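You operate a simulated robot arm through the tools that you are given. There is no shell and no other tool. Be economical: measure what you need, move in short steps, check, and stop when the job is done.

You are at the controls of a simulated two-armed robot. One attempt, no reset.

TASK
Hold the float valve and set it to the job slip's level, then try it on chamber two's pan.
Fine: stand it in the level cup; open the pan valve until the level stands, then shut it. Set down upright: float valve.

The check looks at the end state, three seconds after you hand in, the way a careful person would. Anything else that was tipped, shoved, dropped, spilled or broken makes it a failure.

THE ROBOT
Two 7-joint arms with two-finger parallel grippers on one trunk, on a base that drives. Base frame: it is fixed to the floor where the robot stands at the start and does not move with it; the origin is under the middle of the robot, x ahead of it, y to its left, z up. Lengths are in mm, angles in degrees, forces in N, time in s.
The left shoulder is at the start at [60, 144, 926], the right one opposite. With the tool pointing down near the work surface each hand reaches from about 100 to 720 mm from the robot's upright axis, wherever it stands, measured 20 degrees to its own side. Places, roughly: can tap button [2700, 1600, 1100]; chamber one bleed button [-200, 2900, 800]; chamber one cut-out dial [0, 2900, 1400]; chamber one demist switch [200, 2900, 1200]; chamber one drain valve [100, 2800, 600]; chamber one feed valve [-300, 2800, 600]; chamber one fill button [-200, 2800, 600]; chamber one float test button [-400, 3300, 500]; chamber one humidity dial [-100, 2900, 1400]; chamber one level marker [-100, 2900, 900]; chamber one mute button [100, 2900, 1200]; chamber one pan valve [0, 2800, 600]; chamber one reset button [0, 2900, 1200]; chamber one start button [-200, 2900, 1200]; chamber one stop button [-100, 2900, 1200]; chamber one tank cock [-500, 3500, 300]. Payload 1.57 kg a hand.
Tool frame (each hand has its own): the origin (TCP) lies between the finger pads and is the grasp point; the fingertips stand 30 mm ahead of it; z points along the fingers, y is the line along which they close. The gripper opens to 110 mm. The fingers are 24 mm wide and 12 mm thick; the gripper's body (48 by 112 mm) begins 78 mm behind the TCP.
Orientation is told as [roll, pitch, yaw] about the base's x, y, z axes, in that order, counted from this pose: with the fingers straight down and closing along the base's y, the tool's x points along the base's -x, its y along +y and its z along -z.

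THE INTERFACE
- The arms move only by the tool play_rows. It takes "left_steps", "right_steps" or both (then of equal length, played together; a hand with none holds still); each is one flat list of numbers, 7 for each row, row after row: the shift along the tool's x, y, z in units of 200 mm (1.0 is 200 mm), then the turn, a rotation vector about the tool's x, y, z in units of 90 degrees (1.0 is 90 degrees), then the finger opening in mm, from 0 to 110. In form: [tx, ty, tz, rx, ry, rz, jaw, tx, ty, tz, rx, ry, rz, jaw, ...]. A call has 1 to 10 rows; each row is the pose to reach, as a shift and turn from the pose commanded when the call began, along the tool's axes at that moment. A call with a number of a shift or a turn outside -1 to 1 is refused whole. A row lasts 0.2 s, in which the tool goes at most 50 mm and 8.6 degrees; a call with a longer step from one row to the next is refused whole, and so is a gripper value outside its range. Where a pose cannot be reached the arm comes as near as it can. A force on the tool above 40 N (or 10 N above the force at the start of the call, whichever is more), or a blocked arm, ends the call early, and 0.2 s more pass. The fingers move at their own pace (about 45 mm/s each) and stop on an object; they squeeze with about 28 N. The grip force told is the motor's: it shows also when the fingers shut on nothing. Time passes only in rows, and 0.2 s behind the last, so rows that repeat a pose let the fingers close. The reply holds the time, the measured pose of the TCP, the force on the tool along the base axes, the opening and the grip force, in the units named above and with some noise, with the torque about the TCP (base axes, N m) and any sound that the robot's microphone picked up, and new pictures: "show" is both (left out), scene, wrist or none (wrist: the cameras of the hands that moved).
- Cameras (640 x 400 px; columns grow to the right, rows downward): "scene" is now at [1.6, 75.5, 1531.5]; the picture's right is [0.90, -0.44, 0.00], its down [-0.35, -0.73, -0.58] and it looks along [0.25, 0.52, -0.81] (base axes); focal length 214 px, centre (320, 200). "left" rides on the left gripper at [70, -16, -141] in its tool frame; the picture's right is [0.23, 0.97, 0.00], its down [-0.86, 0.20, -0.48] and it looks along [-0.47, 0.11, 0.88] (tool axes); focal length 222 px, centre (320, 200). "right" rides on the right gripper at [70, 16, -141] in its tool frame; the picture's right is [-0.23, 0.97, 0.00], its down [-0.85, -0.20, -0.48] and it looks along [-0.47, -0.11, 0.88] (tool axes); focal length 222 px, centre (320, 200). There is no depth. A picture from a camera that has moved, and an enlarged one, comes with that camera's place and axes in the base frame and with its lens. The place of the scene camera against the robot may be out by one fixed shift of up to 12 mm in any direction.
- slide_trunk(by): slides the trunk up (or, below 0, down) by that many mm; the arms and the scene camera ride with it, the base frame stays. It gives what a move gives, with no picture.
- roll_base(legs): drives the robot by 1 to 6 legs, each [ahead, left, turn to the left] in mm, mm and degrees, along the robot's own axes; the way and the turn of a leg run together, so that a leg with both is an arc; at most 1500 mm and 180 degrees a leg. The arms and the cameras ride along, it lands a little off, and it stops where it bumps. It gives what a move gives, and a new picture of the scene camera.
- aim_head(pan, tilt): turns the head with the scene camera to pan (to the left, within 86 degrees either way) and tilt (down, from -29 to 69), counted from straight ahead of the robot. It gives what a move gives, and a new picture of the scene camera.
- enlarge(camera, box): a new picture of the part [left, top, right, bottom] of that camera's present view, enlarged. It takes no simulated time.
- job_done(): hands the job in; it is judged then, once.

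Go step by step. Nothing tells you exact positions but the pictures and the camera data: compare them with the known pose of the tool, close in by small moves and look again before you grip or let go. The budget is 120 turns and 260 pictures, counting those below and the enlarged ones. Unless the task says otherwise, let go and move clear before handing in, and close with one line.

The tools are called after "Call:" by a JSON object that holds its "name" and its "arguments". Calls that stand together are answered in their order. play_rows: Moves the arms, as the interface text tells. Its arguments: {"type":"object","properties":{"left_steps":{"type":"array","items":{"type":"number"}},"right_steps":{"type":"array","items":{"type":"number"}},"show":{"type":"string","enum":["both","scene","wrist","none"]}},"required":[]} The other tools are called the same way: slide_trunk (by) slides the trunk up or down; roll_base (legs) drives the base; aim_head (pan, tilt) turns the head that bears the scene camera; enlarge (camera, box) takes an enlarged picture of a part of a camera's view; job_done () hands the job in.

At the start:

```text
time: 0.0
left_ee_pos: [268.2, 374.3, 1000.5]
left_tool_rot: [0.0, 0.0, 0.0]
left_ft_force: [0.2, 0.1, 0.3]
left_torque: [-0.03, -0.02, 0.02]
left_opening: 110.0
left_gripper_force: 0.1
right_ee_pos: [562.8, 22.5, 999.3]
right_tool_rot: [0.1, -0.1, 0.0]
right_ft_force: [-0.3, -0.9, 0.4]
right_torque: [-0.01, 0.02, -0.01]
right_opening: 109.9
right_gripper_force: 0.0
trunk travel left (down, up): [-525.0, 65.0]
robot x, y, heading: [1.8, -0.3, -0.2]
head pan, tilt: [64.2, 54.4]
```

scene: 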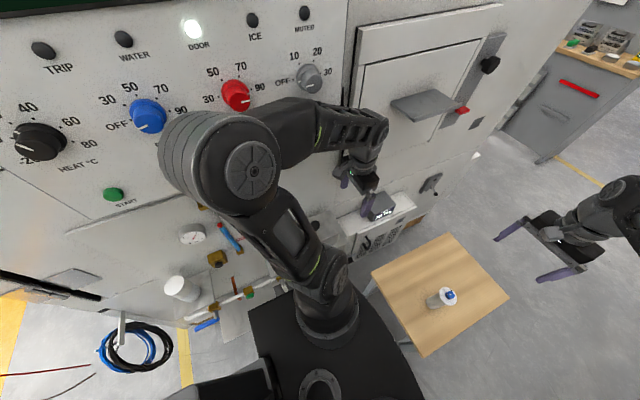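
right: 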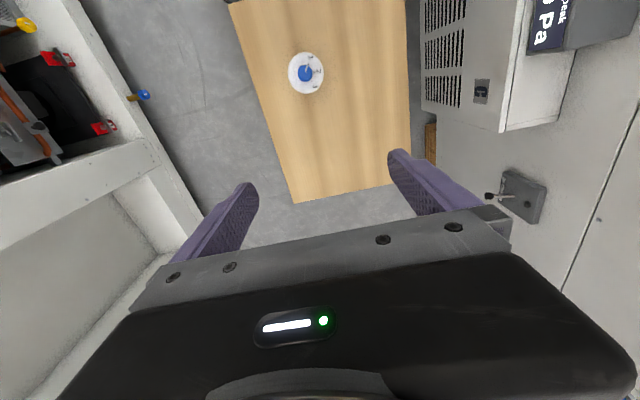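
left: 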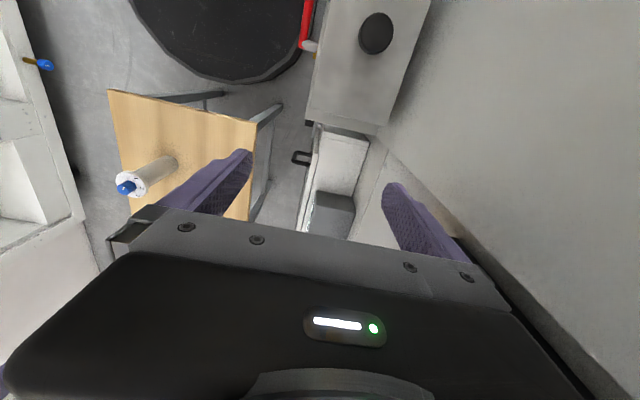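

I see a panel close on my left (a chamber), a wooden stand with a white cylinder with a blue knob, likely the float valve. I look around for the job slip, labels and pan.

Call:
{"name": "aim_head", "arguments": {"pan": 0, "tilt": 35}}

Call:
{"name": "aim_head", "arguments": {"pan": 80, "tilt": 20}}

Call:
{"name": "aim_head", "arguments": {"pan": -70, "tilt": 30}}

```text
time: 1.4
left_ee_pos: [268.3, 375.3, 998.9]
left_tool_rot: [0.0, 0.0, 0.0]
left_ft_force: [-0.1, -0.5, 0.1]
left_torque: [0.0, 0.03, 0.01]
left_opening: 110.2
left_gripper_force: 0.0
right_ee_pos: [562.9, 22.5, 998.7]
right_tool_rot: [0.0, 0.0, 0.0]
right_ft_force: [0.3, -0.3, -0.5]
right_torque: [-0.01, 0.02, -0.01]
right_opening: 109.9
right_gripper_force: 0.1
trunk travel left (down, up): [-525.0, 65.0]
robot x, y, heading: [1.4, -0.0, -0.2]
head pan, tilt: [0.0, 35.0]
camera scene: at [58.0, 10.2, 1558.9], right [0.0, -1.0, 0.0], down [-0.57, 0.0, -0.82], along [0.82, 0.0, -0.57], focal length 214 px, centre (320, 200)
```

scene: 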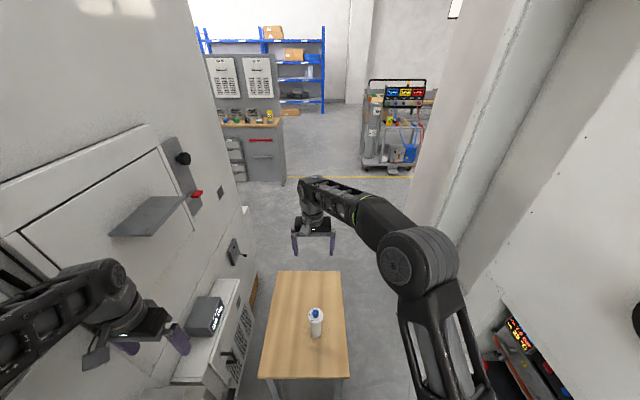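

```text
time: 2.9
left_ee_pos: [268.6, 374.4, 999.2]
left_tool_rot: [0.0, -0.1, -0.1]
left_ft_force: [0.3, -1.0, 0.0]
left_torque: [0.02, -0.02, 0.01]
left_opening: 110.3
left_gripper_force: 0.0
right_ee_pos: [563.2, 22.4, 1000.0]
right_tool_rot: [0.0, 0.0, 0.0]
right_ft_force: [-0.3, -0.1, -0.5]
right_torque: [-0.01, 0.0, -0.01]
right_opening: 109.8
right_gripper_force: 0.1
trunk travel left (down, up): [-525.0, 65.0]
robot x, y, heading: [-0.3, 0.4, -0.4]
head pan, tilt: [80.0, 20.0]
camera scene: at [-13.8, 101.8, 1582.8], right [0.98, -0.17, 0.0], down [-0.06, -0.34, -0.94], along [0.16, 0.93, -0.34], focal length 214 px, centre (320, 200)
```

scene: 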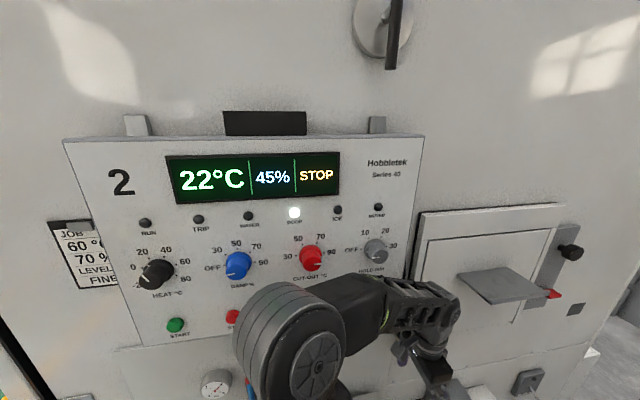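

```text
time: 5.2
left_ee_pos: [269.8, 376.1, 999.3]
left_tool_rot: [0.0, 0.0, 0.1]
left_ft_force: [-0.2, 0.2, 0.7]
left_torque: [0.02, 0.0, 0.0]
left_opening: 110.2
left_gripper_force: 0.1
right_ee_pos: [563.0, 22.1, 999.5]
right_tool_rot: [0.1, 0.1, -0.1]
right_ft_force: [-0.4, -0.2, 0.4]
right_torque: [0.01, 0.0, 0.01]
right_opening: 109.9
right_gripper_force: 0.1
trunk travel left (down, up): [-525.0, 65.0]
robot x, y, heading: [0.4, -0.5, 0.1]
head pan, tilt: [-70.0, 30.0]
camera scene: at [0.9, -74.9, 1566.8], right [-0.94, -0.34, 0.0], down [-0.17, 0.47, -0.87], along [0.3, -0.81, -0.5], focal length 214 px, centre (320, 200)
```

scene: 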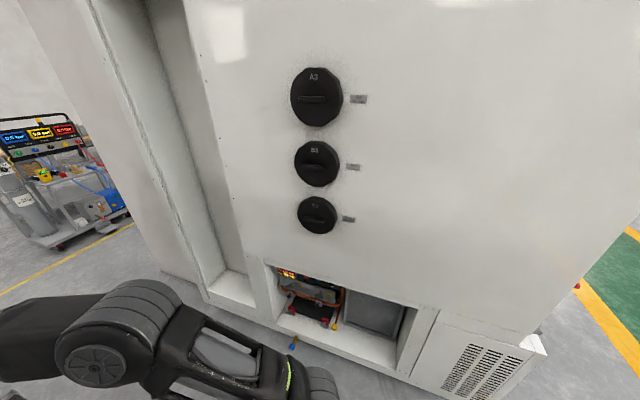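

The job slip is beside chamber two's panel at left. I enlarge it, and look at the lower pan area.

Call:
{"name": "aim_head", "arguments": {"pan": 86, "tilt": 25}}

Call:
{"name": "enlarge", "arguments": {"camera": "scene", "box": [60, 180, 220, 300]}}

Call:
{"name": "aim_head", "arguments": {"pan": 86, "tilt": 60}}

```text
time: 7.6
left_ee_pos: [269.3, 374.3, 999.1]
left_tool_rot: [0.0, 0.0, 0.1]
left_ft_force: [-0.5, -0.5, -0.5]
left_torque: [-0.01, 0.02, -0.03]
left_opening: 110.0
left_gripper_force: 0.1
right_ee_pos: [562.5, 21.7, 1000.0]
right_tool_rot: [0.1, -0.1, 0.0]
right_ft_force: [0.0, -0.2, -0.2]
right_torque: [0.05, 0.01, 0.0]
right_opening: 110.0
right_gripper_force: 0.1
trunk travel left (down, up): [-525.0, 65.0]
robot x, y, heading: [0.1, 2.5, -0.2]
head pan, tilt: [85.9, 25.0]
camera scene: at [-23.5, 102.0, 1574.7], right [1.0, -0.07, 0.0], down [-0.03, -0.42, -0.91], along [0.06, 0.9, -0.42], focal length 214 px, centre (320, 200)
```

scene: 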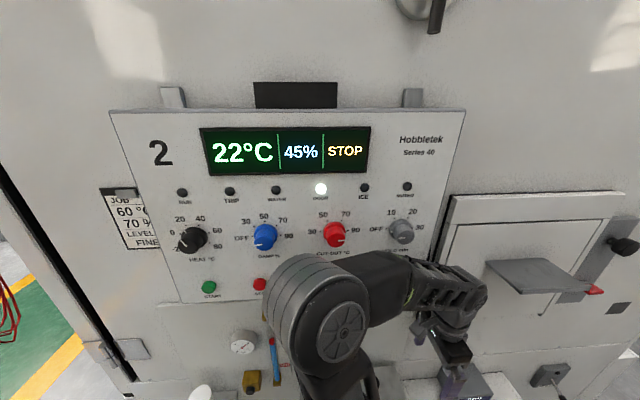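

```text
3.33 times, centred on (140, 240) of scene
camera zoom: at [-23.5, 102.0, 1574.7], right [1.0, -0.07, 0.0], down [-0.03, -0.42, -0.91], along [0.06, 0.9, -0.42], focal length 715 px, centre (920, 67)
```

zoom: 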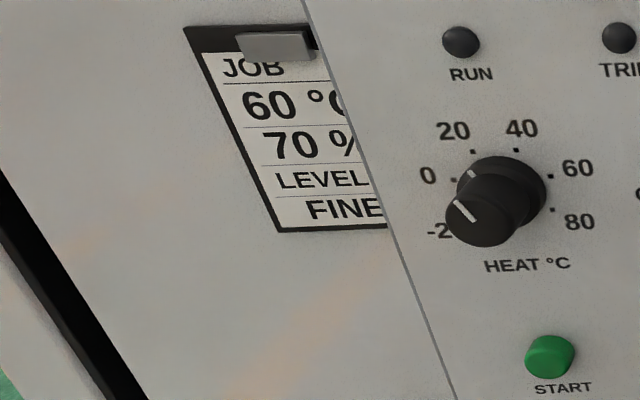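

```text
time: 8.7
left_ee_pos: [268.6, 375.4, 999.5]
left_tool_rot: [0.0, 0.0, 0.0]
left_ft_force: [0.4, -0.5, 0.6]
left_torque: [0.0, -0.04, -0.04]
left_opening: 110.1
left_gripper_force: 0.0
right_ee_pos: [561.8, 21.8, 1000.4]
right_tool_rot: [0.0, 0.0, 0.0]
right_ft_force: [0.1, 0.5, 0.7]
right_torque: [0.01, -0.01, -0.02]
right_opening: 109.8
right_gripper_force: 0.0
trunk travel left (down, up): [-525.0, 65.0]
robot x, y, heading: [1.1, -2.0, 0.0]
head pan, tilt: [85.9, 60.0]
camera scene: at [-25.4, 76.6, 1524.7], right [1.0, -0.07, 0.0], down [-0.06, -0.86, -0.5], along [0.04, 0.5, -0.87], focal length 214 px, centre (320, 200)
```

scene: 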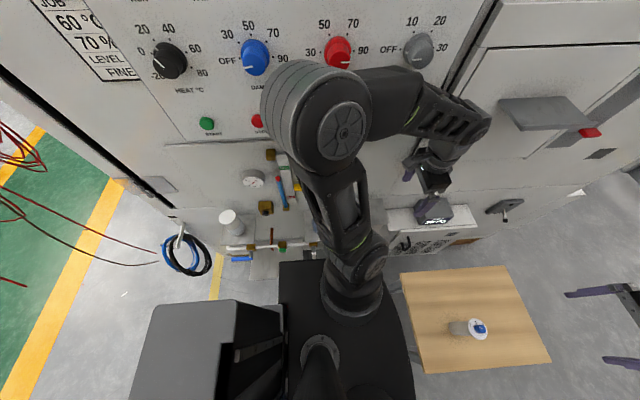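

The slip's level number is hidden behind the panel edge. I back up a bit to read it and see the pan area squarely.

Call:
{"name": "roll_base", "arguments": {"legs": [[0, -60, 0], [-450, 0, 0]]}}

Call:
{"name": "aim_head", "arguments": {"pan": 80, "tilt": 25}}

```text
time: 11.9
left_ee_pos: [-175.8, 315.3, 999.0]
left_tool_rot: [0.1, 0.1, 0.5]
left_ft_force: [-0.2, 0.7, 0.2]
left_torque: [-0.01, -0.04, -0.01]
left_opening: 110.1
left_gripper_force: 0.1
right_ee_pos: [121.1, -33.7, 1000.5]
right_tool_rot: [-0.1, 0.1, 0.4]
right_ft_force: [0.1, -0.5, -0.8]
right_torque: [0.01, -0.02, -0.01]
right_opening: 110.0
right_gripper_force: 0.0
trunk travel left (down, up): [-525.0, 65.0]
robot x, y, heading: [-441.2, -61.0, 0.6]
head pan, tilt: [85.9, 60.0]
camera scene: at [-467.8, 15.2, 1524.7], right [1.0, -0.06, 0.0], down [-0.05, -0.86, -0.5], along [0.03, 0.5, -0.87], focal length 214 px, centre (320, 200)
```

scene: 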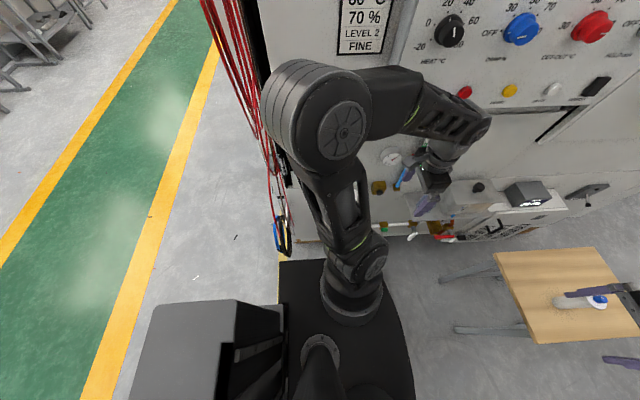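

```text
time: 12.9
left_ee_pos: [-175.3, 315.4, 1000.0]
left_tool_rot: [0.1, 0.0, 0.4]
left_ft_force: [-0.3, -0.8, 0.7]
left_torque: [-0.05, -0.02, -0.01]
left_opening: 109.8
left_gripper_force: 0.1
right_ee_pos: [121.4, -34.3, 999.2]
right_tool_rot: [-0.1, 0.0, 0.5]
right_ft_force: [0.4, 0.5, 0.0]
right_torque: [-0.01, -0.01, -0.01]
right_opening: 110.0
right_gripper_force: 0.0
trunk travel left (down, up): [-525.0, 65.0]
robot x, y, heading: [-439.4, -59.0, 0.6]
head pan, tilt: [80.0, 25.0]
camera scene: at [-455.8, 39.6, 1574.6], right [0.99, -0.17, 0.0], down [-0.07, -0.42, -0.91], along [0.15, 0.89, -0.42], focal length 214 px, centre (320, 200)
```

scene: 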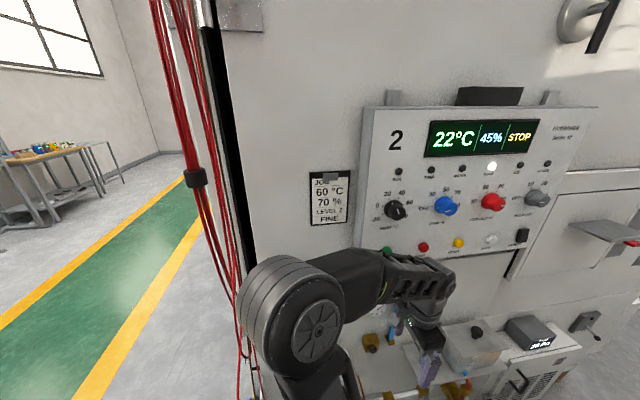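

The slip reads LEVEL 2, FINE. The left arm covers the pan, so I pan to a clearer view and enlarge it.

Call:
{"name": "enlarge", "arguments": {"camera": "scene", "box": [300, 160, 380, 240]}}

Call:
{"name": "roll_base", "arguments": {"legs": [[650, 0, 0]]}}

Call:
{"name": "aim_head", "arguments": {"pan": 86, "tilt": 50}}

```text
5.00 times, centred on (340, 200) of scene
camera zoom: at [-455.8, 39.6, 1574.6], right [0.99, -0.17, 0.0], down [-0.07, -0.42, -0.91], along [0.15, 0.89, -0.42], focal length 1072 px, centre (220, 200)
```

zoom: 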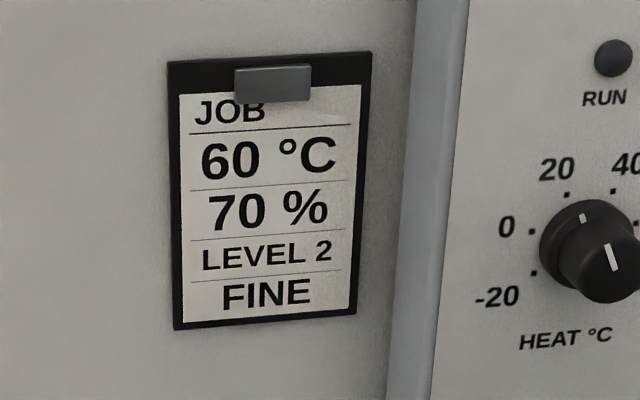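

```text
time: 15.7
left_ee_pos: [315.7, 315.7, 998.9]
left_tool_rot: [0.0, 0.1, 0.0]
left_ft_force: [0.8, -0.2, 0.0]
left_torque: [-0.02, 0.04, -0.01]
left_opening: 110.2
left_gripper_force: 0.1
right_ee_pos: [608.3, -37.6, 998.5]
right_tool_rot: [-0.1, 0.0, 0.1]
right_ft_force: [-0.3, -0.1, 0.5]
right_torque: [-0.02, 0.01, 0.01]
right_opening: 110.0
right_gripper_force: 0.1
trunk travel left (down, up): [-525.0, 65.0]
robot x, y, heading: [41.1, -55.8, -0.1]
head pan, tilt: [80.0, 25.0]
stopped in leg 1: the robot was blocked; the commanded pose is now the measured one
camera scene: at [33.5, 41.6, 1574.7], right [0.98, -0.17, 0.0], down [-0.08, -0.42, -0.91], along [0.16, 0.89, -0.42], focal length 214 px, centre (320, 200)
```

scene: 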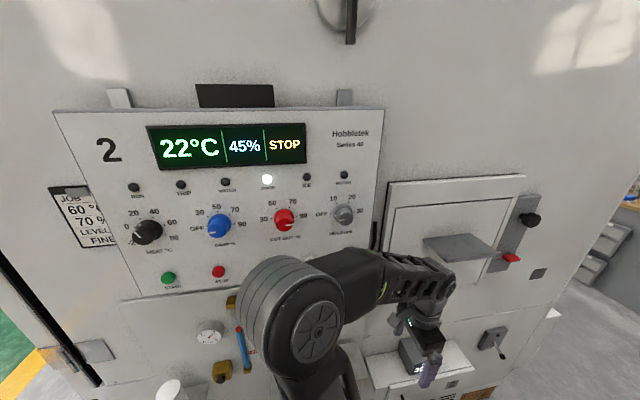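

```text
time: 16.5
left_ee_pos: [311.9, 316.4, 1000.1]
left_tool_rot: [0.1, 0.0, 0.1]
left_ft_force: [0.0, -0.1, -0.7]
left_torque: [-0.01, -0.03, 0.01]
left_opening: 110.3
left_gripper_force: 0.1
right_ee_pos: [606.8, -36.6, 1000.6]
right_tool_rot: [0.1, 0.0, 0.1]
right_ft_force: [0.7, -0.2, -0.4]
right_torque: [-0.04, 0.04, 0.05]
right_opening: 109.9
right_gripper_force: 0.0
trunk travel left (down, up): [-525.0, 65.0]
robot x, y, heading: [41.6, -58.6, -0.2]
head pan, tilt: [85.9, 50.0]
camera scene: at [19.0, 27.7, 1537.3], right [1.0, -0.07, 0.0], down [-0.05, -0.76, -0.64], along [0.05, 0.64, -0.77], focal length 214 px, centre (320, 200)
```

scene: 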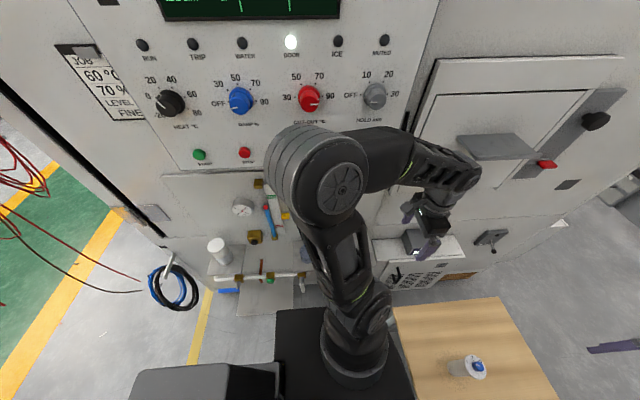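

Blocked by the table; I back off slightly, and then zoom into the piping.

Call:
{"name": "roll_base", "arguments": {"legs": [[-60, 0, 0]]}}

Call:
{"name": "enlarge", "arguments": {"camera": "scene", "box": [160, 160, 360, 310]}}

Call:
{"name": "enlarge", "arguments": {"camera": "scene", "box": [440, 300, 600, 400]}}

```text
time: 17.5
left_ee_pos: [252.8, 315.9, 1000.0]
left_tool_rot: [-0.1, -0.1, 0.0]
left_ft_force: [-0.5, 0.1, -0.3]
left_torque: [-0.03, -0.05, 0.02]
left_opening: 109.8
left_gripper_force: 0.1
right_ee_pos: [545.9, -35.5, 1000.7]
right_tool_rot: [0.1, -0.1, 0.0]
right_ft_force: [-0.2, 0.6, 0.2]
right_torque: [0.04, -0.05, 0.03]
right_opening: 110.2
right_gripper_force: 0.2
trunk travel left (down, up): [-525.0, 65.0]
robot x, y, heading: [-16.4, -58.4, -0.3]
head pan, tilt: [85.9, 50.0]
camera scene: at [-41.8, 27.7, 1537.2], right [1.0, -0.07, 0.0], down [-0.05, -0.76, -0.64], along [0.05, 0.64, -0.77], focal length 214 px, centre (320, 200)
```

scene: 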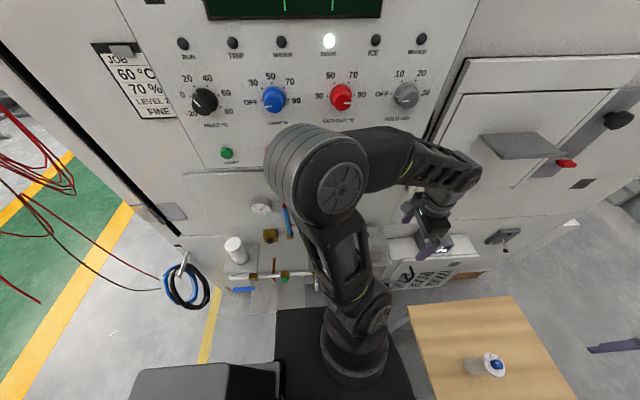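

```text
2.67 times, centred on (260, 235) of scene
camera zoom: at [-41.8, 27.7, 1537.2], right [1.0, -0.07, 0.0], down [-0.05, -0.76, -0.64], along [0.05, 0.64, -0.77], focal length 572 px, centre (480, 107)
```

zoom: 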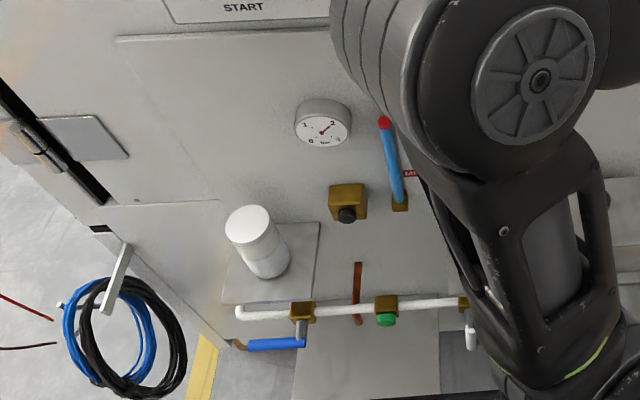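

```text
4.00 times, centred on (520, 350) of scene
camera zoom: at [-41.8, 27.7, 1537.2], right [1.0, -0.07, 0.0], down [-0.05, -0.76, -0.64], along [0.05, 0.64, -0.77], focal length 858 px, centre (-480, -400)
```

zoom: 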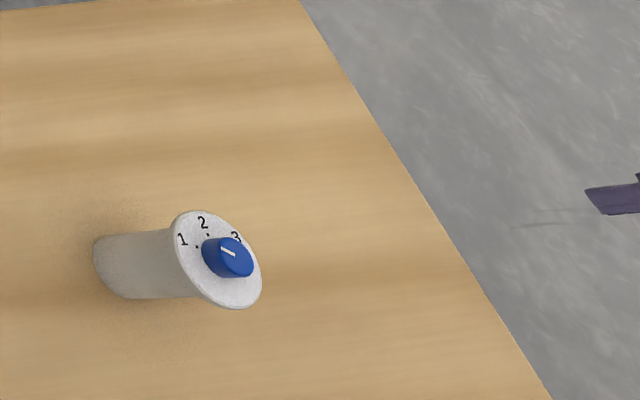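

The float valve stands on the table at about [473, 20], its dial reads 1–2–3. I pull the right hand back, then turn to face the chamber and look at the pan properly before touching anything.

Call:
{"name": "play_rows", "arguments": {"right_steps": [0.2, -0.15, 0, 0, 0, 0, 110, 0.4, -0.3, 0, 0, 0, 0, 110, 0.6, -0.45, 0, 0, 0, 0, 110, 0.8, -0.6, 0, 0, 0, 0, 110, 1.0, -0.75, 0, 0, 0, 0, 110, 1.0, -0.75, 0, 0, 0, 0, 110], "show": "none"}}

Call:
{"name": "roll_base", "arguments": {"legs": [[-60, -40, 0], [0, 0, 88]]}}

Call:
{"name": "aim_head", "arguments": {"pan": 0, "tilt": 50}}

```text
time: 18.9
left_ee_pos: [253.9, 315.1, 999.3]
left_tool_rot: [0.0, 0.0, 0.0]
left_ft_force: [0.5, -0.6, 0.1]
left_torque: [0.03, 0.03, 0.01]
left_opening: 109.9
left_gripper_force: 0.0
right_ee_pos: [348.6, -188.2, 1001.6]
right_tool_rot: [0.0, 0.0, 0.1]
right_ft_force: [-0.4, -0.3, -0.8]
right_torque: [0.0, 0.02, 0.03]
right_opening: 110.2
right_gripper_force: 0.0
trunk travel left (down, up): [-525.0, 65.0]
robot x, y, heading: [-10.1, -57.1, -0.3]
head pan, tilt: [85.9, 50.0]
```

```text
time: 23.6
left_ee_pos: [-436.3, 187.9, 999.6]
left_tool_rot: [0.1, 0.1, 86.9]
left_ft_force: [-0.1, -0.3, -0.7]
left_torque: [0.0, 0.03, 0.02]
left_opening: 110.0
left_gripper_force: 0.1
right_ee_pos: [72.3, 257.0, 1002.9]
right_tool_rot: [0.1, 0.0, 87.0]
right_ft_force: [0.1, 0.2, -0.6]
right_torque: [0.02, 0.02, 0.02]
right_opening: 110.0
right_gripper_force: 0.0
trunk travel left (down, up): [-525.0, 65.0]
robot x, y, heading: [-79.8, -100.8, 86.9]
head pan, tilt: [85.9, 50.0]
camera scene: at [-154.1, -109.7, 1537.2], right [0.12, 0.99, 0.0], down [0.76, -0.1, -0.64], along [-0.64, 0.08, -0.77], focal length 214 px, centre (320, 200)
```

scene: 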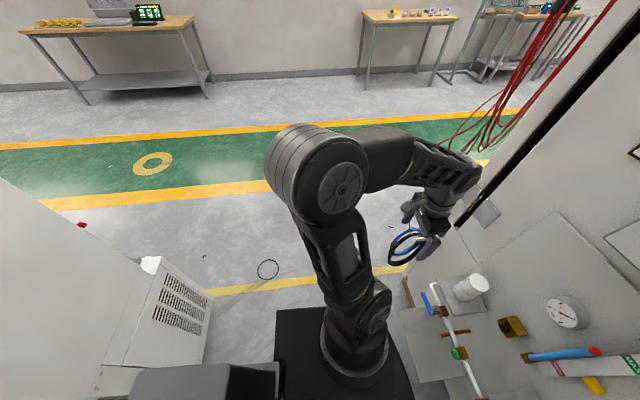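

```text
time: 25.2
left_ee_pos: [-435.8, 190.0, 999.2]
left_tool_rot: [0.0, 0.1, 87.0]
left_ft_force: [-0.8, 0.1, -0.3]
left_torque: [0.0, 0.01, -0.03]
left_opening: 110.1
left_gripper_force: 0.0
right_ee_pos: [73.0, 257.1, 1003.1]
right_tool_rot: [0.1, 0.0, 87.0]
right_ft_force: [0.1, 0.3, -0.5]
right_torque: [-0.03, 0.0, -0.01]
right_opening: 109.9
right_gripper_force: 0.0
trunk travel left (down, up): [-525.0, 65.0]
robot x, y, heading: [-76.9, -98.7, 87.0]
head pan, tilt: [0.0, 50.0]
camera scene: at [-73.5, -42.4, 1537.2], right [1.0, -0.05, 0.0], down [-0.04, -0.77, -0.64], along [0.03, 0.64, -0.77], focal length 214 px, centre (320, 200)
```

scene: 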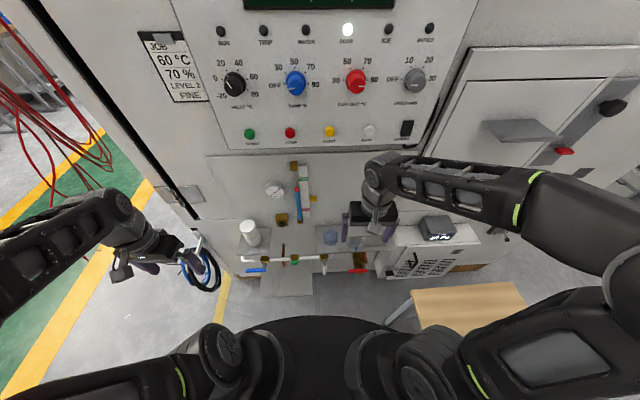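

Call:
{"name": "enlarge", "arguments": {"camera": "scene", "box": [225, 150, 385, 300]}}

Call:
{"name": "enlarge", "arguments": {"camera": "scene", "box": [290, 215, 380, 280]}}

Call:
{"name": "enlarge", "arguments": {"camera": "right", "box": [0, 0, 640, 250]}}

```text
2.67 times, centred on (305, 225) of scene
camera zoom: at [-73.5, -42.4, 1537.2], right [1.0, -0.05, 0.0], down [-0.04, -0.77, -0.64], along [0.03, 0.64, -0.77], focal length 572 px, centre (360, 133)
```

zoom: 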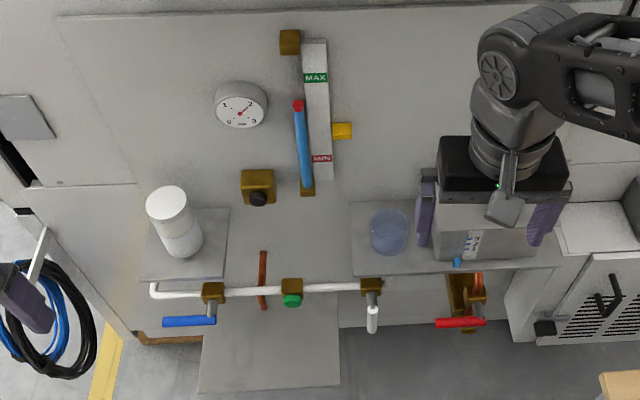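

```text
6.15 times, centred on (335, 248) of scene
camera zoom: at [-73.5, -42.4, 1537.2], right [1.0, -0.05, 0.0], down [-0.04, -0.77, -0.64], along [0.03, 0.64, -0.77], focal length 1320 px, centre (228, -92)
```

zoom: 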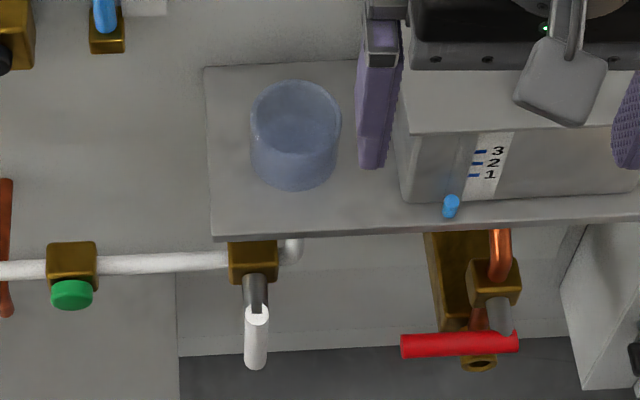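

```text
1.00 times, centred on (320, 125) of right
camera zoom: at [53.8, 187.8, 1143.7], right [-0.96, 0.28, 0.0], down [0.25, 0.84, 0.48], along [0.13, 0.46, -0.88], focal length 222 px, centre (320, 275)
```

zoom: 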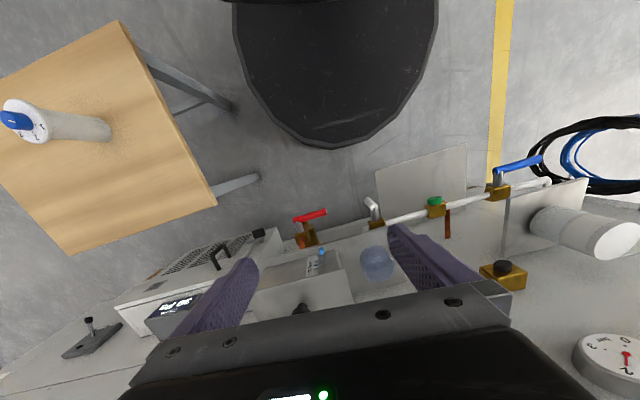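

Chamber two layout: blue-translucent level cup on the shelf with the pan beside it (scale 1–3), white-handled pan valve just left and below; the blue feed lever looks open, the red drain shut. Now I turn back to the table for the float valve.

Call:
{"name": "roll_base", "arguments": {"legs": [[0, 0, -87], [50, 0, 0]]}}

Call:
{"name": "aim_head", "arguments": {"pan": 5, "tilt": 60}}

Call:
{"name": "enlarge", "arguments": {"camera": "scene", "box": [240, 130, 400, 250]}}

```text
time: 29.9
left_ee_pos: [245.8, 275.2, 999.5]
left_tool_rot: [0.0, 0.1, -0.1]
left_ft_force: [1.0, -0.4, -0.3]
left_torque: [0.01, 0.04, -0.02]
left_opening: 110.1
left_gripper_force: 0.0
right_ee_pos: [339.1, -229.4, 1001.3]
right_tool_rot: [0.0, 0.0, -0.1]
right_ft_force: [-0.1, 0.2, 0.5]
right_torque: [0.02, 0.02, 0.04]
right_opening: 110.0
right_gripper_force: 0.0
trunk travel left (down, up): [-525.0, 65.0]
robot x, y, heading: [-29.8, -99.1, -0.1]
head pan, tilt: [0.0, 50.0]
camera scene: at [23.4, -89.7, 1537.1], right [0.0, -1.0, 0.0], down [-0.77, 0.0, -0.64], along [0.64, 0.0, -0.77], focal length 214 px, centre (320, 200)
```

scene: 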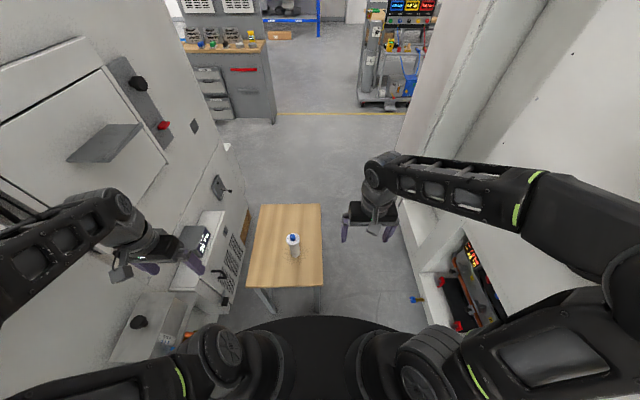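

```text
time: 30.6
left_ee_pos: [245.1, 274.7, 1001.1]
left_tool_rot: [0.0, 0.0, 0.0]
left_ft_force: [-0.3, -0.3, 0.9]
left_torque: [-0.01, 0.02, 0.0]
left_opening: 110.1
left_gripper_force: 0.0
right_ee_pos: [339.2, -230.0, 1002.6]
right_tool_rot: [0.1, 0.0, -0.1]
right_ft_force: [-0.3, -0.9, 0.5]
right_torque: [-0.04, 0.03, 0.01]
right_opening: 110.1
right_gripper_force: 0.0
trunk travel left (down, up): [-525.0, 65.0]
robot x, y, heading: [-25.5, -93.8, -0.3]
head pan, tilt: [5.0, 60.0]
camera scene: at [10.6, -83.9, 1524.7], right [0.08, -1.0, 0.0], down [-0.86, -0.07, -0.5], along [0.5, 0.04, -0.87], focal length 214 px, centre (320, 200)
```

scene: 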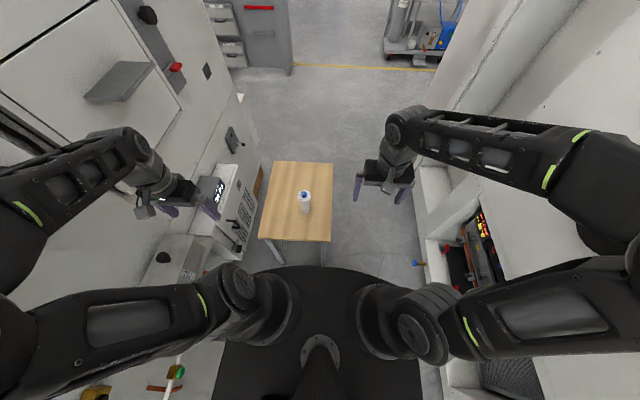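

```text
3.33 times, centred on (320, 190) of scene
camera zoom: at [10.6, -83.9, 1524.7], right [0.08, -1.0, 0.0], down [-0.86, -0.07, -0.5], along [0.5, 0.04, -0.87], focal length 715 px, centre (320, 233)
```

zoom: 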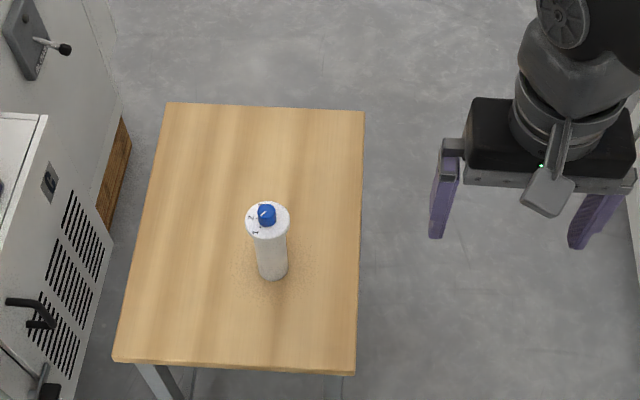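

The float stands at about [478, 23], height ~150 mm, body ~42 mm, head disc ~56 mm. I bring the left hand in tilted 55° forward so it can hold the body below the disc.

Call:
{"name": "play_rows", "arguments": {"left_steps": [-0.048, -0.095, 0.1, 0, -0.061, 0, 110, -0.095, -0.19, 0.2, 0, -0.122, 0, 110, -0.143, -0.285, 0.3, 0, -0.183, 0, 110, -0.19, -0.38, 0.4, 0, -0.244, 0, 110, -0.238, -0.475, 0.5, 0, -0.305, 0, 110, -0.285, -0.57, 0.6, 0, -0.366, 0, 110, -0.333, -0.665, 0.7, 0, -0.427, 0, 110, -0.38, -0.76, 0.8, 0, -0.488, 0, 110, -0.428, -0.855, 0.9, 0, -0.55, 0, 110, -0.475, -0.95, 1.0, 0, -0.611, 0, 110]}}

Call:
{"name": "enlarge", "arguments": {"camera": "left", "box": [160, 0, 480, 200]}}

```text
time: 32.8
left_ee_pos: [412.5, 55.6, 762.8]
left_tool_rot: [0.4, -55.2, -0.5]
left_ft_force: [-1.0, -0.1, 0.2]
left_torque: [0.06, 0.01, 0.08]
left_opening: 110.1
left_gripper_force: 0.1
left hand out of reach, approached as far as the arm can: row 3, 4, 5, 6, 7, 8, 9, 10
right_ee_pos: [336.1, -231.4, 1003.8]
right_tool_rot: [0.3, -0.3, 0.0]
right_ft_force: [-0.7, -1.0, -0.1]
right_torque: [0.04, -0.04, -0.02]
right_opening: 109.8
right_gripper_force: 0.0
trunk travel left (down, up): [-525.0, 65.0]
robot x, y, heading: [-21.3, -101.8, -0.2]
head pan, tilt: [5.0, 60.0]
camera scene: at [7.7, -87.1, 1524.8], right [0.08, -1.0, 0.0], down [-0.86, -0.07, -0.5], along [0.5, 0.04, -0.86], focal length 214 px, centre (320, 200)
camera left: at [255.1, 38.4, 785.5], right [-0.13, 0.97, -0.18], down [0.1, 0.2, 0.98], along [0.99, 0.11, -0.12], focal length 222 px, centre (320, 200)
```

scene: 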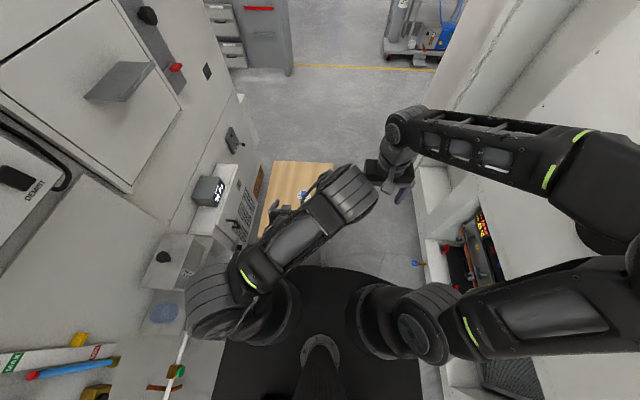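
left: 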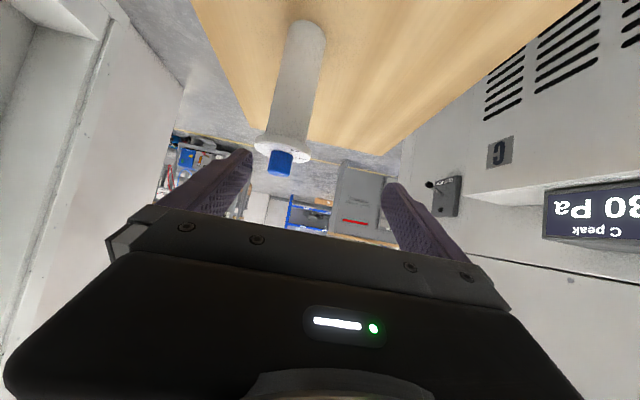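

```text
2.00 times, centred on (320, 100) of left
camera zoom: at [255.1, 38.4, 785.5], right [-0.13, 0.97, -0.18], down [0.1, 0.2, 0.98], along [0.99, 0.11, -0.12], focal length 444 px, centre (320, 400)
```

zoom: 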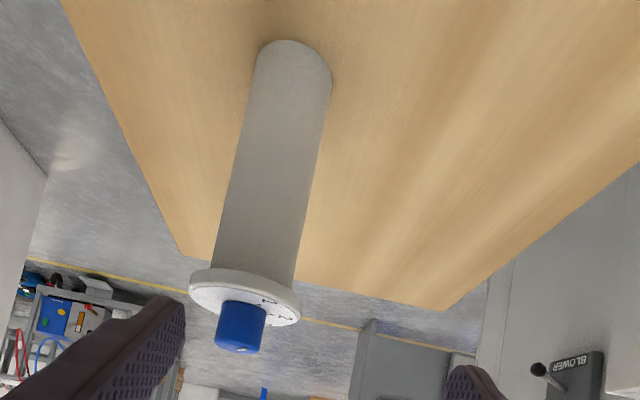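

The hand is too near the body for that tilt, so I back the base 150 mm and lower the trunk 80 mm, then re-look.

Call:
{"name": "roll_base", "arguments": {"legs": [[-150, 0, 0]]}}

Call:
{"name": "slide_trunk", "arguments": {"by": -80}}

Call:
{"name": "play_rows", "arguments": {"left_steps": [0, -0.1, 0, 0, 0, 0, 110, 0, -0.19, 0, 0, 0, 0, 110, 0, -0.19, 0, 0, 0, 0, 110]}}

```text
time: 34.1
left_ee_pos: [263.0, 57.0, 761.7]
left_tool_rot: [-0.1, -55.2, -0.1]
left_ft_force: [-0.2, -0.1, 0.7]
left_torque: [0.0, -0.03, 0.03]
left_opening: 109.9
left_gripper_force: 0.0
right_ee_pos: [188.2, -229.2, 1001.7]
right_tool_rot: [0.1, -0.2, -0.1]
right_ft_force: [-0.1, -0.1, -0.5]
right_torque: [0.01, -0.05, -0.03]
right_opening: 110.1
right_gripper_force: 0.0
trunk travel left (down, up): [-525.0, 65.0]
robot x, y, heading: [-176.6, -103.0, -0.1]
head pan, tilt: [5.0, 60.0]
camera scene: at [-140.1, -83.5, 1524.7], right [0.09, -1.0, 0.0], down [-0.86, -0.07, -0.5], along [0.5, 0.04, -0.87], focal length 214 px, centre (320, 200)
```

scene: 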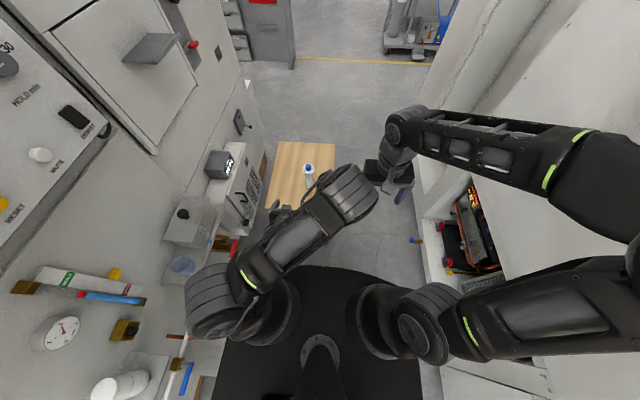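

```text
time: 35.3
left_ee_pos: [263.9, 55.6, 681.5]
left_tool_rot: [0.0, -54.9, -0.1]
left_ft_force: [0.3, 0.1, 0.9]
left_torque: [-0.02, -0.01, -0.01]
left_opening: 110.2
left_gripper_force: 0.1
right_ee_pos: [189.7, -228.1, 921.8]
right_tool_rot: [0.1, -0.1, 0.0]
right_ft_force: [0.3, -0.2, 0.1]
right_torque: [-0.01, 0.01, 0.01]
right_opening: 110.0
right_gripper_force: 0.1
trunk travel left (down, up): [-445.0, 145.0]
robot x, y, heading: [-175.2, -102.3, 0.0]
head pan, tilt: [5.0, 60.0]
```

```text
time: 36.1
left_ee_pos: [264.0, 17.3, 681.7]
left_tool_rot: [0.0, -55.0, 0.0]
left_ft_force: [0.4, 0.4, -0.3]
left_torque: [0.02, -0.02, 0.01]
left_opening: 109.9
left_gripper_force: 0.0
right_ee_pos: [188.2, -228.7, 922.3]
right_tool_rot: [0.2, 0.0, 0.0]
right_ft_force: [-0.2, 1.5, 0.5]
right_torque: [0.01, 0.04, -0.03]
right_opening: 109.9
right_gripper_force: 0.0
trunk travel left (down, up): [-445.0, 145.0]
robot x, y, heading: [-172.1, -96.1, -0.0]
head pan, tilt: [5.0, 60.0]
camera scene: at [-138.6, -83.5, 1444.7], right [0.09, -1.0, 0.0], down [-0.86, -0.07, -0.5], along [0.5, 0.04, -0.87], focal length 214 px, centre (320, 200)
camera left: at [108.3, 0.3, 704.5], right [-0.13, 0.97, -0.19], down [0.1, 0.2, 0.97], along [0.99, 0.11, -0.12], focal length 222 px, centre (320, 200)
```

scene: 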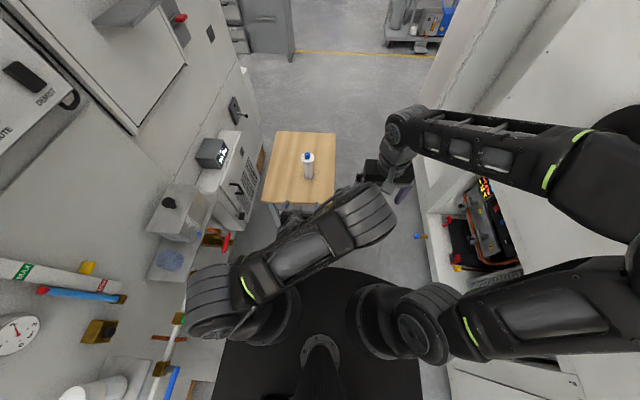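
left: 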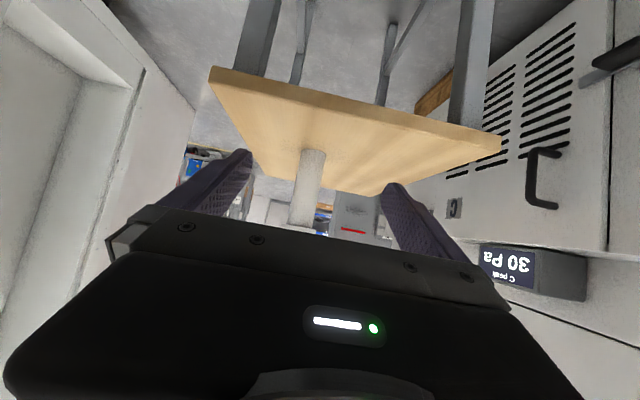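

The left hand lines up with the body (y≈17). I advance 130 mm horizontally and check.

Call:
{"name": "play_rows", "arguments": {"left_steps": [-0.075, 0, 0.107, 0, 0, 0, 110, -0.15, 0, 0.213, 0, 0, 0, 110, -0.224, 0, 0.32, 0, 0, 0, 110, -0.3, 0, 0.426, 0, 0, 0, 110, -0.373, 0, 0.532, 0, 0, 0, 110]}}

```text
time: 37.3
left_ee_pos: [393.7, 15.6, 682.5]
left_tool_rot: [0.1, -55.0, -0.1]
left_ft_force: [0.4, -0.3, -0.9]
left_torque: [0.0, -0.02, -0.01]
left_opening: 109.9
left_gripper_force: 0.1
right_ee_pos: [187.8, -229.5, 923.0]
right_tool_rot: [0.1, 0.0, 0.0]
right_ft_force: [0.0, 0.0, -0.3]
right_torque: [0.0, 0.07, -0.04]
right_opening: 110.2
right_gripper_force: 0.1
trunk travel left (down, up): [-445.0, 145.0]
robot x, y, heading: [-172.5, -101.9, -0.4]
head pan, tilt: [5.0, 60.0]
camera scene: at [-138.4, -83.5, 1444.7], right [0.09, -1.0, 0.0], down [-0.86, -0.07, -0.5], along [0.5, 0.04, -0.87], focal length 214 px, centre (320, 200)
camera left: at [237.7, -0.8, 705.6], right [-0.13, 0.97, -0.19], down [0.1, 0.2, 0.97], along [0.99, 0.11, -0.12], focal length 222 px, centre (320, 200)
```

scene: 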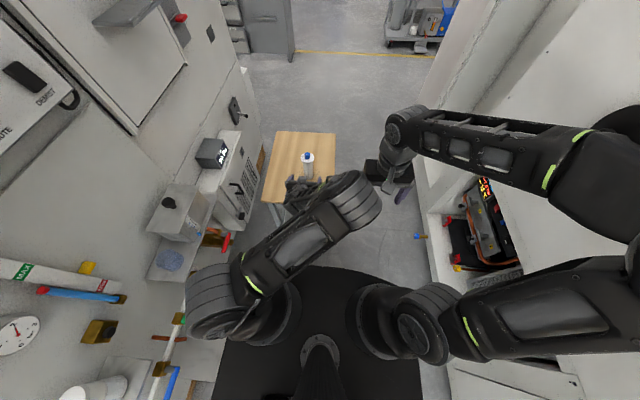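
left: 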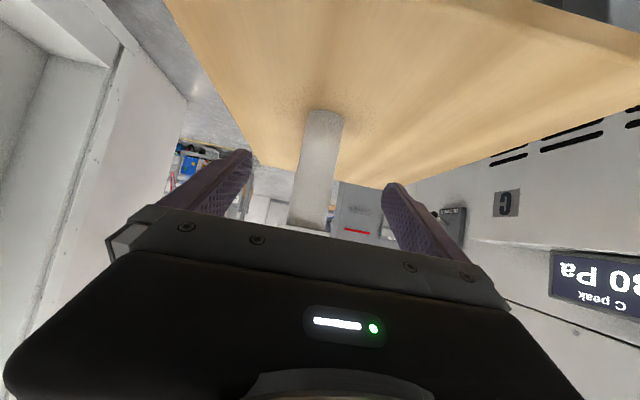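

Call:
{"name": "play_rows", "arguments": {"left_steps": [-0.08, 0.015, 0.115, 0, 0, 0, 110, -0.16, 0.015, 0.23, 0, 0, 0, 110, -0.241, 0.015, 0.344, 0, 0, 0, 110, -0.241, 0.015, 0.344, 0, 0, 0, 110]}}

Call:
{"name": "enlarge", "arguments": {"camera": "scene", "box": [250, 120, 370, 210]}}

```text
time: 38.3
left_ee_pos: [476.4, 18.4, 682.3]
left_tool_rot: [0.0, -54.9, -0.1]
left_ft_force: [0.0, 0.2, -0.1]
left_torque: [-0.03, 0.0, 0.02]
left_opening: 110.2
left_gripper_force: 0.2
right_ee_pos: [189.2, -229.9, 922.5]
right_tool_rot: [0.1, 0.0, 0.0]
right_ft_force: [-0.2, -0.2, -0.1]
right_torque: [0.01, -0.02, 0.0]
right_opening: 110.0
right_gripper_force: 0.1
trunk travel left (down, up): [-445.0, 145.0]
robot x, y, heading: [-172.5, -99.3, -0.4]
head pan, tilt: [5.0, 60.0]
camera scene: at [-138.5, -83.5, 1444.7], right [0.09, -1.0, 0.0], down [-0.86, -0.07, -0.5], along [0.5, 0.04, -0.87], focal length 214 px, centre (320, 200)
camera left: at [320.3, 2.2, 705.8], right [-0.13, 0.97, -0.18], down [0.1, 0.2, 0.98], along [0.99, 0.11, -0.12], focal length 222 px, centre (320, 200)
```

scene: 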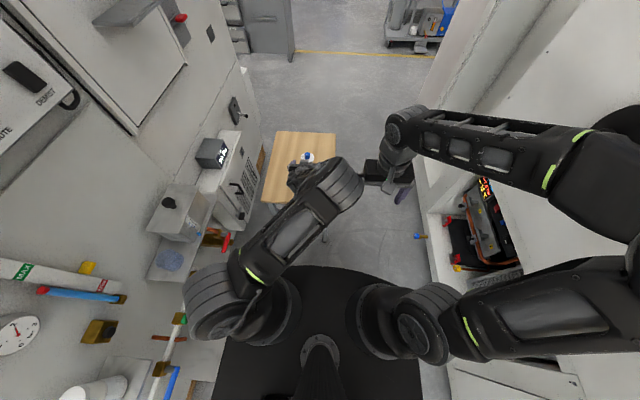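
left: 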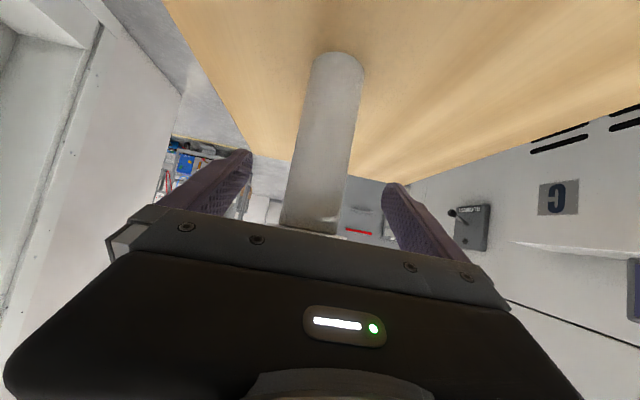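

```text
4.44 times, centred on (310, 165) of scene
camera zoom: at [-138.5, -83.5, 1444.7], right [0.09, -1.0, 0.0], down [-0.86, -0.07, -0.5], along [0.5, 0.04, -0.87], focal length 953 px, centre (364, 356)
```

zoom: 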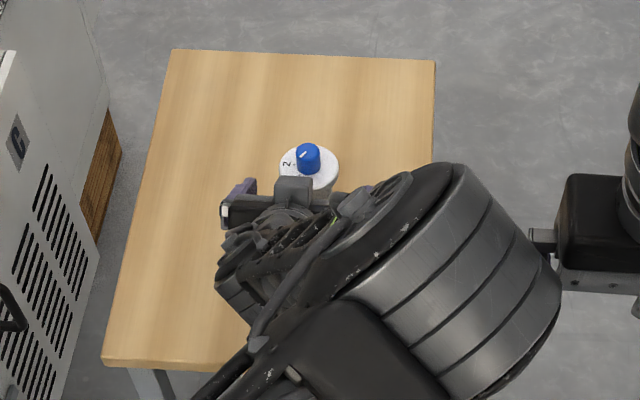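

Body sits between the fingers. Closing the left gripper now.

Call:
{"name": "play_rows", "arguments": {"left_steps": [0, -0.01, 0, 0, 0, 0, 60, 0, -0.01, 0, 0, 0, 0, 60, 0, -0.01, 0, 0, 0, 0, 60, 0, -0.01, 0, 0, 0, 0, 20, 0, -0.01, 0, 0, 0, 0, 20, 0, -0.01, 0, 0, 0, 0, 20, 0, -0.01, 0, 0, 0, 0, 20]}}

Call:
{"name": "enlarge", "arguments": {"camera": "scene", "box": [280, 130, 340, 175]}}

```text
time: 39.9
left_ee_pos: [476.3, 17.1, 681.3]
left_tool_rot: [-0.1, -55.0, -0.1]
left_ft_force: [0.3, -1.7, 0.3]
left_torque: [-0.06, -0.05, -0.01]
left_opening: 43.0
left_gripper_force: 28.0
right_ee_pos: [189.6, -229.2, 923.6]
right_tool_rot: [0.1, 0.1, 0.0]
right_ft_force: [0.4, 0.6, -0.1]
right_torque: [0.0, 0.03, 0.0]
right_opening: 109.8
right_gripper_force: 0.1
trunk travel left (down, up): [-445.0, 145.0]
robot x, y, heading: [-176.1, -97.7, -0.0]
head pan, tilt: [5.0, 60.0]
camera scene: at [-138.5, -83.6, 1444.7], right [0.09, -1.0, 0.0], down [-0.86, -0.07, -0.5], along [0.5, 0.04, -0.87], focal length 214 px, centre (320, 200)
camera left: at [320.7, 0.9, 705.8], right [-0.13, 0.97, -0.19], down [0.1, 0.2, 0.98], along [0.99, 0.11, -0.12], focal length 222 px, centre (320, 200)
```

scene: 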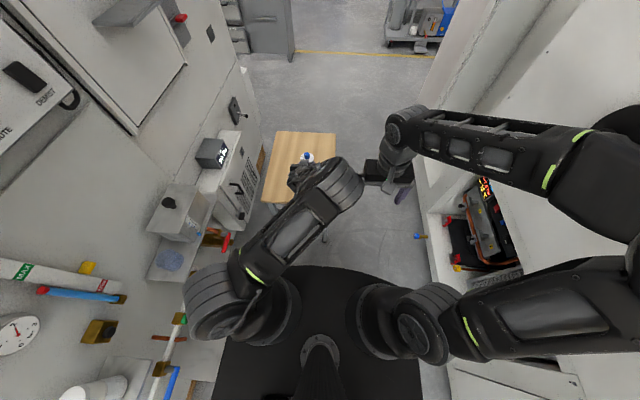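
left: 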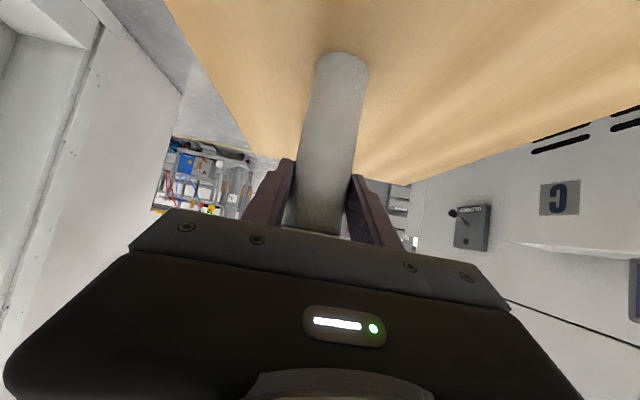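

```text
8.89 times, centred on (310, 152) of scene
camera zoom: at [-138.5, -83.6, 1444.7], right [0.09, -1.0, 0.0], down [-0.86, -0.07, -0.5], along [0.5, 0.04, -0.87], focal length 1906 px, centre (409, 622)
```

zoom: 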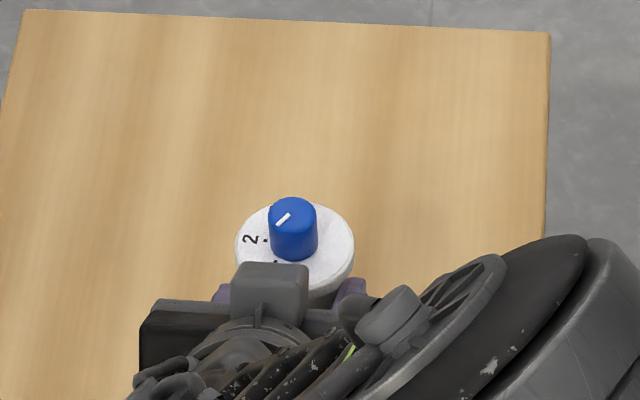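

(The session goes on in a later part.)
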